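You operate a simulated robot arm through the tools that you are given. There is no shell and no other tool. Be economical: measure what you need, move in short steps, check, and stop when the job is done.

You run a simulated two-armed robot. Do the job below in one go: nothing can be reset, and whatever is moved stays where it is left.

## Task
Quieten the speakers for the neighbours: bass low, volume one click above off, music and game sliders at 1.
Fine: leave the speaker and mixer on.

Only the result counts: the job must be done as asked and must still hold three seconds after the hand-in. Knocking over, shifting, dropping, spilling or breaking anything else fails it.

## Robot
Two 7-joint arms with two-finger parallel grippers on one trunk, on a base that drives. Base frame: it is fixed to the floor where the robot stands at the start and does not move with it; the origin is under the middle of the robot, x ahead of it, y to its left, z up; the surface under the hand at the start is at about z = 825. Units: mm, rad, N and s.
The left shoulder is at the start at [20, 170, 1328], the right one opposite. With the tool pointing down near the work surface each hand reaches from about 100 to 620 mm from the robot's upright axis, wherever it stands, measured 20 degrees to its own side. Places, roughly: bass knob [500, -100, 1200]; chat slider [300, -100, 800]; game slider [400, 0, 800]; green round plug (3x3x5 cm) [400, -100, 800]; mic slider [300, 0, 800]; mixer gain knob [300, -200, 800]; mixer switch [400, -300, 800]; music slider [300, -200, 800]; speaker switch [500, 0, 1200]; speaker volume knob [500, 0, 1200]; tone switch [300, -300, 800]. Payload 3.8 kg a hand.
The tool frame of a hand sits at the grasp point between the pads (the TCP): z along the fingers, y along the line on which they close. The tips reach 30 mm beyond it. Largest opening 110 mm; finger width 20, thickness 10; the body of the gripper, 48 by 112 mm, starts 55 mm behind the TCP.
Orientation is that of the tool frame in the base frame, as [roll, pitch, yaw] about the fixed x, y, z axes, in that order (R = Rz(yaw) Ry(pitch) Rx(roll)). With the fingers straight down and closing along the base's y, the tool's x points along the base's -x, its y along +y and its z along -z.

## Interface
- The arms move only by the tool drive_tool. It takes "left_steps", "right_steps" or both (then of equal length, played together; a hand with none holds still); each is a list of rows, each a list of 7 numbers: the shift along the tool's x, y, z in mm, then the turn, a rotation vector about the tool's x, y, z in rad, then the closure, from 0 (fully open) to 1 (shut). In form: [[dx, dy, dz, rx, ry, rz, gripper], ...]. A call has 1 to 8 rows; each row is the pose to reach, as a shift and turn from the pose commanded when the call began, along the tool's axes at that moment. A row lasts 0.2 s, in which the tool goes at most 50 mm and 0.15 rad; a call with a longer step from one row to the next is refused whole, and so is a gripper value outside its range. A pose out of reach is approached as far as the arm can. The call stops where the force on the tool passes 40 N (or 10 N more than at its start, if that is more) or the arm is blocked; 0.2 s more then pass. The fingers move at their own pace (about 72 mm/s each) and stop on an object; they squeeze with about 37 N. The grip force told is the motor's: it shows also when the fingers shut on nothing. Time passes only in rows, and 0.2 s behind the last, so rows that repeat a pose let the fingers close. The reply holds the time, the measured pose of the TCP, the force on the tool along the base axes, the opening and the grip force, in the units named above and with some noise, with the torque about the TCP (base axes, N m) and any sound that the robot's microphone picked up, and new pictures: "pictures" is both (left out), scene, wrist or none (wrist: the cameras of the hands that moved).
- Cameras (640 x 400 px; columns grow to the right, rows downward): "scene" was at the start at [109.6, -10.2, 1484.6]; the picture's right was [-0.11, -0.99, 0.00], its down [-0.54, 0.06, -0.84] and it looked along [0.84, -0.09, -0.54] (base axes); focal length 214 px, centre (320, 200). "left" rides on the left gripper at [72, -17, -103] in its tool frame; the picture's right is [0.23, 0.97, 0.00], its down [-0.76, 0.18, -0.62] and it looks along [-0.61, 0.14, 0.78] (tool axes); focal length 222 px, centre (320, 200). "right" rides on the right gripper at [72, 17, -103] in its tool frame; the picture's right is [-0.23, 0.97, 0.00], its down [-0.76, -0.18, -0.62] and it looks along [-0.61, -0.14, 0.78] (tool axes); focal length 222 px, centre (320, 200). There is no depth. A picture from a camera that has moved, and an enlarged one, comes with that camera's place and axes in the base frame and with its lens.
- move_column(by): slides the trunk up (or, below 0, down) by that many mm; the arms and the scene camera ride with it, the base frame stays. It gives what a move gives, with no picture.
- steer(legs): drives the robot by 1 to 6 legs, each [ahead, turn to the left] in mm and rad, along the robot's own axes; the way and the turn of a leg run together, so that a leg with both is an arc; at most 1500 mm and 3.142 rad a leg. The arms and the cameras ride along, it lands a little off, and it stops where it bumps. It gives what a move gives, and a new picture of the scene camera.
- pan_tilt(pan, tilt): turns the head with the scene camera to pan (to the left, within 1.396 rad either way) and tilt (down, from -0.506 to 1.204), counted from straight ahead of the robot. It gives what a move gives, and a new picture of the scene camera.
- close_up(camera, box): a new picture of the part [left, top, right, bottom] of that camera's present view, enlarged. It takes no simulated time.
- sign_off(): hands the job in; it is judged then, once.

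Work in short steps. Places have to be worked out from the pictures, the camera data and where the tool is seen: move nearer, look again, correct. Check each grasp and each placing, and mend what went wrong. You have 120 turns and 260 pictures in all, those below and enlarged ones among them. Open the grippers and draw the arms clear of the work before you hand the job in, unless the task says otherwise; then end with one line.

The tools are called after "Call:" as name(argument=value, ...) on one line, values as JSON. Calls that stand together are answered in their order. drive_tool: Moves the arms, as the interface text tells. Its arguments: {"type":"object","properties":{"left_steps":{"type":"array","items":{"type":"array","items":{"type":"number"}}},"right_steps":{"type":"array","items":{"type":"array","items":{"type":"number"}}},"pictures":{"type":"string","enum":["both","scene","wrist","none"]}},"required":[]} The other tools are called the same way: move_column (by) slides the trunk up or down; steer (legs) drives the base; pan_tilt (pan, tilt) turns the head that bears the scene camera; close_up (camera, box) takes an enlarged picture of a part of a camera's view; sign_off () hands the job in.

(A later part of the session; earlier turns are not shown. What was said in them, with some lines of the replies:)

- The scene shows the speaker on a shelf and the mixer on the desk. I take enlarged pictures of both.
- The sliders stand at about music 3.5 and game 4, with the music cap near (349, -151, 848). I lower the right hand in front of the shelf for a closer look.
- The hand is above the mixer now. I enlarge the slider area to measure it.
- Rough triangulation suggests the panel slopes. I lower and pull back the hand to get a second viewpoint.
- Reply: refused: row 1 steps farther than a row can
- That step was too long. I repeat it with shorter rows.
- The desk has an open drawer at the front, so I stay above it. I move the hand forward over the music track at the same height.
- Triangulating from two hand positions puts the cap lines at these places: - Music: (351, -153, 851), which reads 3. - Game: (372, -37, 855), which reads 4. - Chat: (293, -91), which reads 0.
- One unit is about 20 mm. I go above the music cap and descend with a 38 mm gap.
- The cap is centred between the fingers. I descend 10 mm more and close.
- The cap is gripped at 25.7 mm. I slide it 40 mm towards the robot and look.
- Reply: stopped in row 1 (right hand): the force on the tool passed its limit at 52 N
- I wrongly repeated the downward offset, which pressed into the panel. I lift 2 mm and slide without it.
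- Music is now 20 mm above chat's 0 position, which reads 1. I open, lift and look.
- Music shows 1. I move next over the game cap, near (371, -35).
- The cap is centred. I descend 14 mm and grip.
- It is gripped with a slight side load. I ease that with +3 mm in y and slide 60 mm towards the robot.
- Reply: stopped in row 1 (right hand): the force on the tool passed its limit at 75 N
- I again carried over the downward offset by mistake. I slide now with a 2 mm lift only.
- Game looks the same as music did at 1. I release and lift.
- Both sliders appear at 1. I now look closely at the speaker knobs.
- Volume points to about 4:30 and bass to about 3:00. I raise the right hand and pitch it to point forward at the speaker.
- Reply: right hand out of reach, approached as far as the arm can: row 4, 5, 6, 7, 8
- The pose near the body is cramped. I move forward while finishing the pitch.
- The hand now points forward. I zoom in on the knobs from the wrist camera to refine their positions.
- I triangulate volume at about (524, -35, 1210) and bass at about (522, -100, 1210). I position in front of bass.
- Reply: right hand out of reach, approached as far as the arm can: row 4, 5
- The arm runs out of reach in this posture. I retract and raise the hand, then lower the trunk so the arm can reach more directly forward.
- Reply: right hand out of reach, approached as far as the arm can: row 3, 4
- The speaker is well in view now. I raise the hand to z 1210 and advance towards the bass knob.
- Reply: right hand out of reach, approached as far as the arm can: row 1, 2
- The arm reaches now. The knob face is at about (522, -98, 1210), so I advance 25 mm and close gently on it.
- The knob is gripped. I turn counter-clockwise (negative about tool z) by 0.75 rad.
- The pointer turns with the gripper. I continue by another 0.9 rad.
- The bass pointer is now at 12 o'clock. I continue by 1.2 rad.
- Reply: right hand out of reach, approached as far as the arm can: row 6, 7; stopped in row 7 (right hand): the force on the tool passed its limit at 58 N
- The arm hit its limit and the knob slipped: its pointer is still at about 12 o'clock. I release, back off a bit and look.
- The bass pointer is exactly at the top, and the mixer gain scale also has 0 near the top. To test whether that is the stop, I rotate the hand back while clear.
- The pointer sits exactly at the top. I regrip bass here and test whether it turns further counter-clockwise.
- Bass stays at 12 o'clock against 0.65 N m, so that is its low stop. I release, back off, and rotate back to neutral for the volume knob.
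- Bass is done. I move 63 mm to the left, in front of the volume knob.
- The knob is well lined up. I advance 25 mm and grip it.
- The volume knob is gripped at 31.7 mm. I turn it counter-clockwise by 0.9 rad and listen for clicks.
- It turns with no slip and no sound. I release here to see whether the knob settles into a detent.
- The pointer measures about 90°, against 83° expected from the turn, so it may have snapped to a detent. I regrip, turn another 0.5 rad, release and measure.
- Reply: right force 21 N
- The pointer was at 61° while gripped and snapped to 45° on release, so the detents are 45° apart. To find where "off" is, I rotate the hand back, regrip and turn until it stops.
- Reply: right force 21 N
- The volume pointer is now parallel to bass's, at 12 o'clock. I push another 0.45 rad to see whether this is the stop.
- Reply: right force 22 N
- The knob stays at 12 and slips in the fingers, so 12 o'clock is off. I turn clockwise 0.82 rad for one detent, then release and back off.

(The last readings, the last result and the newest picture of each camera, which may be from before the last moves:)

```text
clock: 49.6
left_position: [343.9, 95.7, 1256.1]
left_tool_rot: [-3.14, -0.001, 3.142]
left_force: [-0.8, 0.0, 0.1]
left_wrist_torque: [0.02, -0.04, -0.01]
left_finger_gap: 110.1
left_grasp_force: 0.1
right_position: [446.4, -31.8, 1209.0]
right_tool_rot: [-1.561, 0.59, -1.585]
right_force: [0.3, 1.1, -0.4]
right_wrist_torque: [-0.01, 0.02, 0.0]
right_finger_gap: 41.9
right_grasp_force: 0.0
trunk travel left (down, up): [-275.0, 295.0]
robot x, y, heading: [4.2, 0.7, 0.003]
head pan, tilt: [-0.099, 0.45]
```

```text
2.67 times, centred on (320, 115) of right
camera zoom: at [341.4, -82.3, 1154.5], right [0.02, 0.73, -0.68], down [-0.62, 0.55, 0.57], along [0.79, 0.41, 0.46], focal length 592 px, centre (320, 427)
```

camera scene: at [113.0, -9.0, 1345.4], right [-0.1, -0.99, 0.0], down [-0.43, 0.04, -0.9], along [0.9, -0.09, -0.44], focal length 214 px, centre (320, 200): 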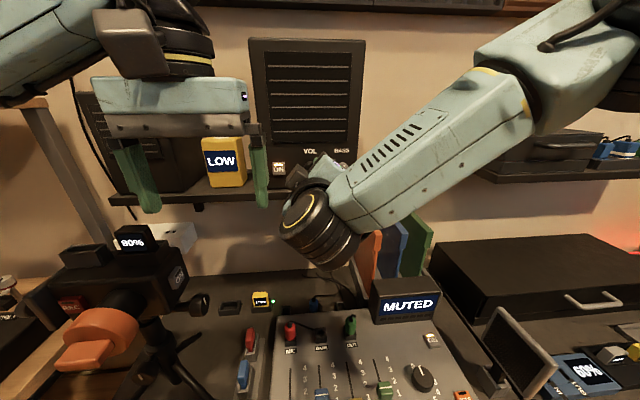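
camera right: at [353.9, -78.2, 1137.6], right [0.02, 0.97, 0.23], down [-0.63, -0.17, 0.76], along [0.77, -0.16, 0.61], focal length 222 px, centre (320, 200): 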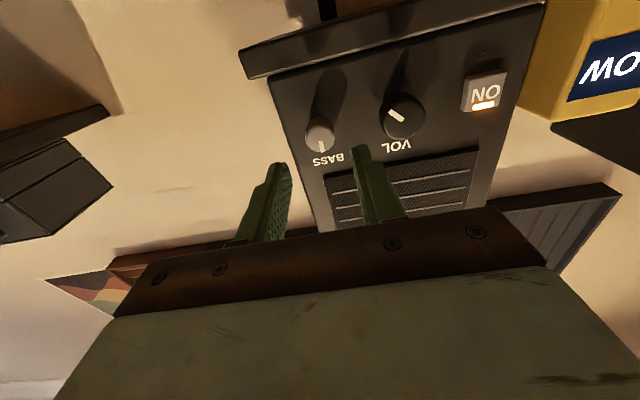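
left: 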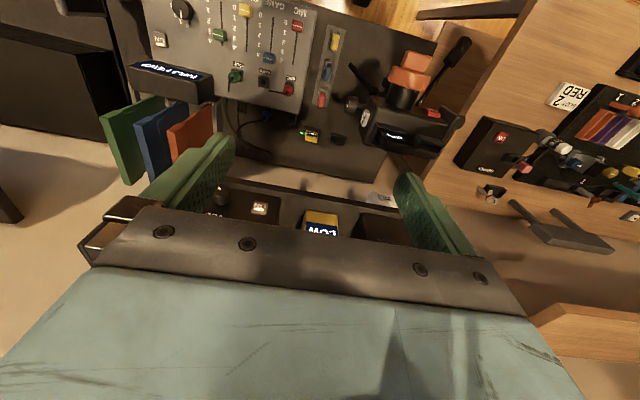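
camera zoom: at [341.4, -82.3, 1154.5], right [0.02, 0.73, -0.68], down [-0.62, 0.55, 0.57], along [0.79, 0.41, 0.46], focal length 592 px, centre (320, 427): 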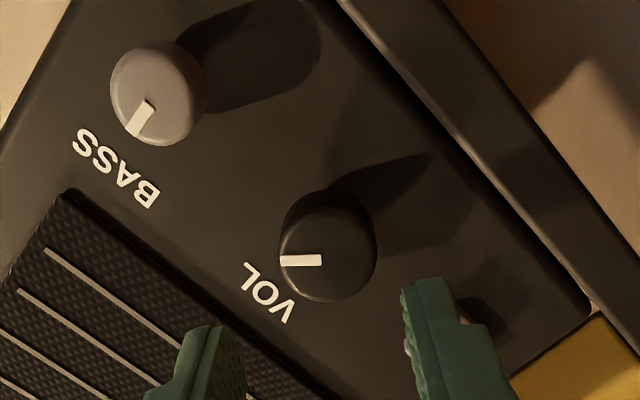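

Volume sits at 45°, one click above off. I draw the arm back and to the right, then check everything.

Call:
drive_tool(right_steps=[[0, 0, -40, 0, 0, 0, 0.4], [31, -21, -60, 0, 0, 0, 0.4], [62, -42, -60, 0, 0, 0, 0.4], [93, -62, -60, 0, 0, 0, 0.4], [125, -83, -60, 0, 0, 0, 0.4], [160, -106, -60, 0, 0, 0, 0.4]])

Call:
close_up(camera="scene", box=[240, 130, 400, 230])

Call:
pan_tilt(pan=-0.25, tilt=0.9)

```text
clock: 51.0
left_position: [344.5, 93.6, 1254.5]
left_tool_rot: [-3.14, 0.001, 3.141]
left_force: [0.1, 0.2, 0.1]
left_wrist_torque: [-0.04, 0.03, 0.01]
left_finger_gap: 109.9
left_grasp_force: 0.1
right_position: [448.7, -185.8, 1223.0]
right_tool_rot: [-1.562, 0.591, -1.587]
right_force: [-0.8, 0.2, 0.5]
right_wrist_torque: [0.01, 0.02, 0.01]
right_finger_gap: 66.0
right_grasp_force: 0.1
right hand out of reach, approached as far as the arm can: row 3, 4, 5, 6
trunk travel left (down, up): [-275.0, 295.0]
robot x, y, heading: [3.7, -1.7, -0.002]
head pan, tilt: [-0.099, 0.45]
camera scene: at [113.0, -10.5, 1345.5], right [-0.1, -0.99, 0.0], down [-0.43, 0.04, -0.9], along [0.9, -0.09, -0.44], focal length 214 px, centre (320, 200)
camera right: at [345.6, -235.3, 1169.1], right [0.02, 0.73, -0.68], down [-0.62, 0.55, 0.57], along [0.79, 0.41, 0.46], focal length 222 px, centre (320, 200)
```

scene: 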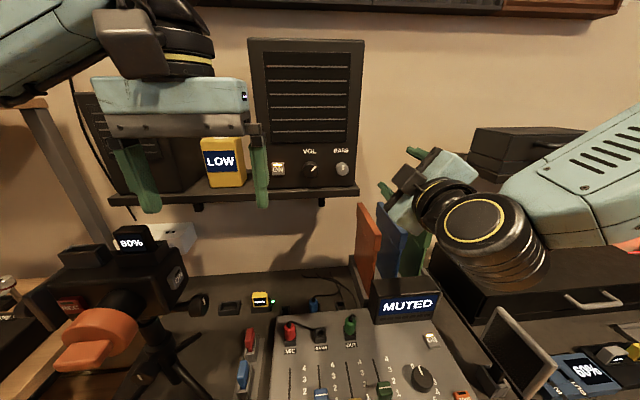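
right: 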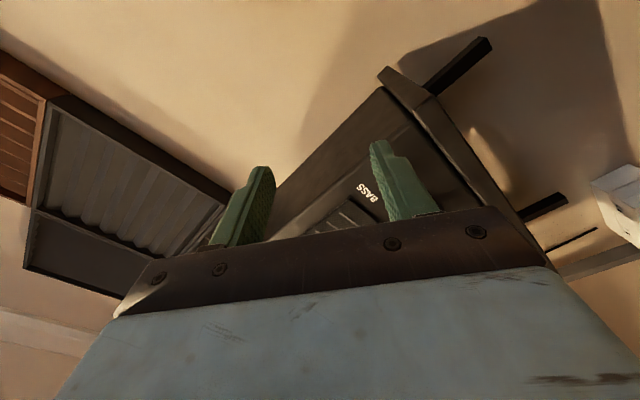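

```text
4.00 times, centred on (320, 180) of scene
camera zoom: at [113.0, -10.5, 1345.5], right [-0.1, -0.99, 0.0], down [-0.43, 0.04, -0.9], along [0.9, -0.09, -0.44], focal length 858 px, centre (320, 280)
```

zoom: 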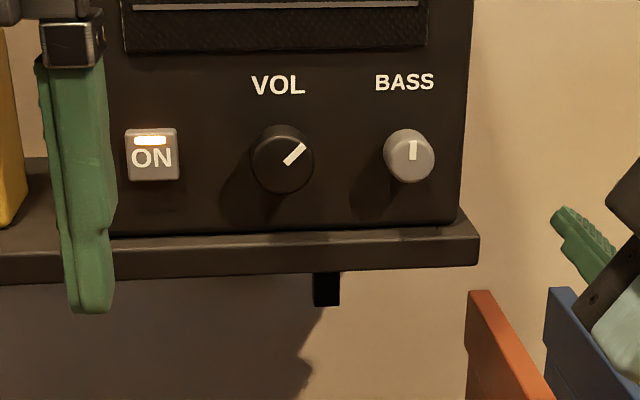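

```text
clock: 51.9
left_position: [344.3, 97.1, 1254.8]
left_tool_rot: [3.141, -0.001, 3.141]
left_force: [0.0, 0.3, -0.5]
left_wrist_torque: [0.0, 0.01, -0.02]
left_finger_gap: 110.0
left_grasp_force: 0.0
right_position: [448.6, -184.1, 1224.2]
right_tool_rot: [-1.561, 0.591, -1.586]
right_force: [-0.4, 0.3, -0.6]
right_wrist_torque: [-0.01, 0.01, 0.0]
right_finger_gap: 65.9
right_grasp_force: 0.1
trunk travel left (down, up): [-275.0, 295.0]
robot x, y, heading: [4.5, -1.0, 0.0]
head pan, tilt: [-0.25, 0.901]
camera scene: at [94.4, -19.3, 1307.3], right [-0.25, -0.97, 0.0], down [-0.76, 0.19, -0.62], along [0.6, -0.15, -0.78], focal length 214 px, centre (320, 200)
```

scene: 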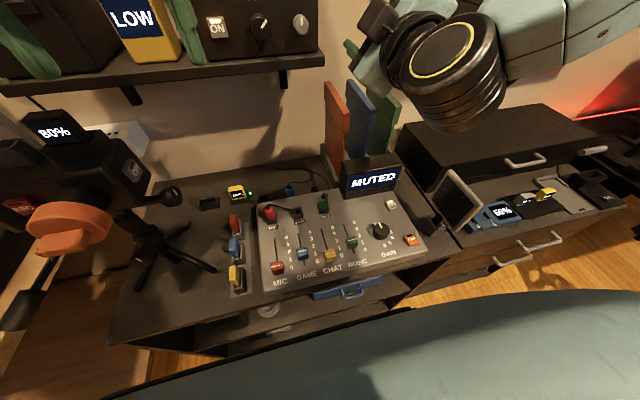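

The speaker shows ON, volume one click up and bass at low. I check the sliders without obstruction.

Call:
close_up(camera="scene", box=[250, 190, 430, 300])

```text
3.56 times, centred on (340, 245) of scene
camera zoom: at [94.4, -19.3, 1307.3], right [-0.25, -0.97, 0.0], down [-0.76, 0.19, -0.62], along [0.6, -0.15, -0.78], focal length 763 px, centre (249, 40)
```

zoom: 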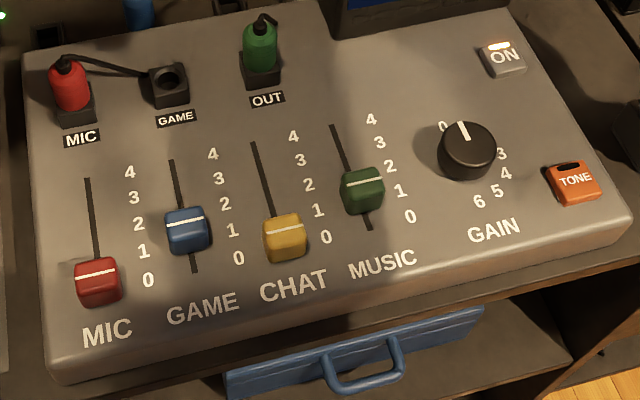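

Using the mic cap as the zero reference, game reads about 1.05 and music about 0.95, and the mixer is still ON. I open the gripper fully and draw the hand a little farther back.

Call:
drive_tool(right_steps=[[0, 0, -15, 0, 0, 0, 0], [0, 0, -30, 0, 0, 0, 0], [0, 0, -30, 0, 0, 0, 0]], pictures="scene")

```text
clock: 52.7
left_position: [344.2, 96.1, 1255.4]
left_tool_rot: [3.14, 0.0, 3.141]
left_force: [-0.7, -1.2, 0.6]
left_wrist_torque: [-0.02, 0.0, 0.0]
left_finger_gap: 110.0
left_grasp_force: 0.1
right_position: [447.1, -178.3, 1226.9]
right_tool_rot: [-1.563, 0.589, -1.587]
right_force: [0.0, -0.4, 0.3]
right_wrist_torque: [0.01, 0.02, 0.02]
right_finger_gap: 110.1
right_grasp_force: 0.0
right hand out of reach, approached as far as the arm can: row 1, 2, 3
trunk travel left (down, up): [-275.0, 295.0]
robot x, y, heading: [1.0, -1.8, 0.003]
head pan, tilt: [-0.25, 0.901]
camera scene: at [94.4, -19.5, 1307.2], right [-0.25, -0.97, 0.0], down [-0.76, 0.19, -0.62], along [0.6, -0.15, -0.78], focal length 214 px, centre (320, 200)
```

scene: 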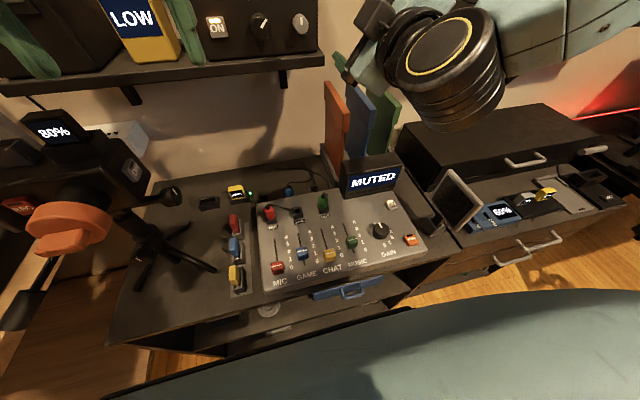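

The hand could not draw farther back, but both arms are clear, the grippers are open and all the settings hold. I hand the job in.

Call:
sign_off()

```text
The job is handed in.
```

The speakers are turned down: bass is at its low stop, volume is one click above off, the music and game sliders are at about 1, and the speaker and mixer are still on.
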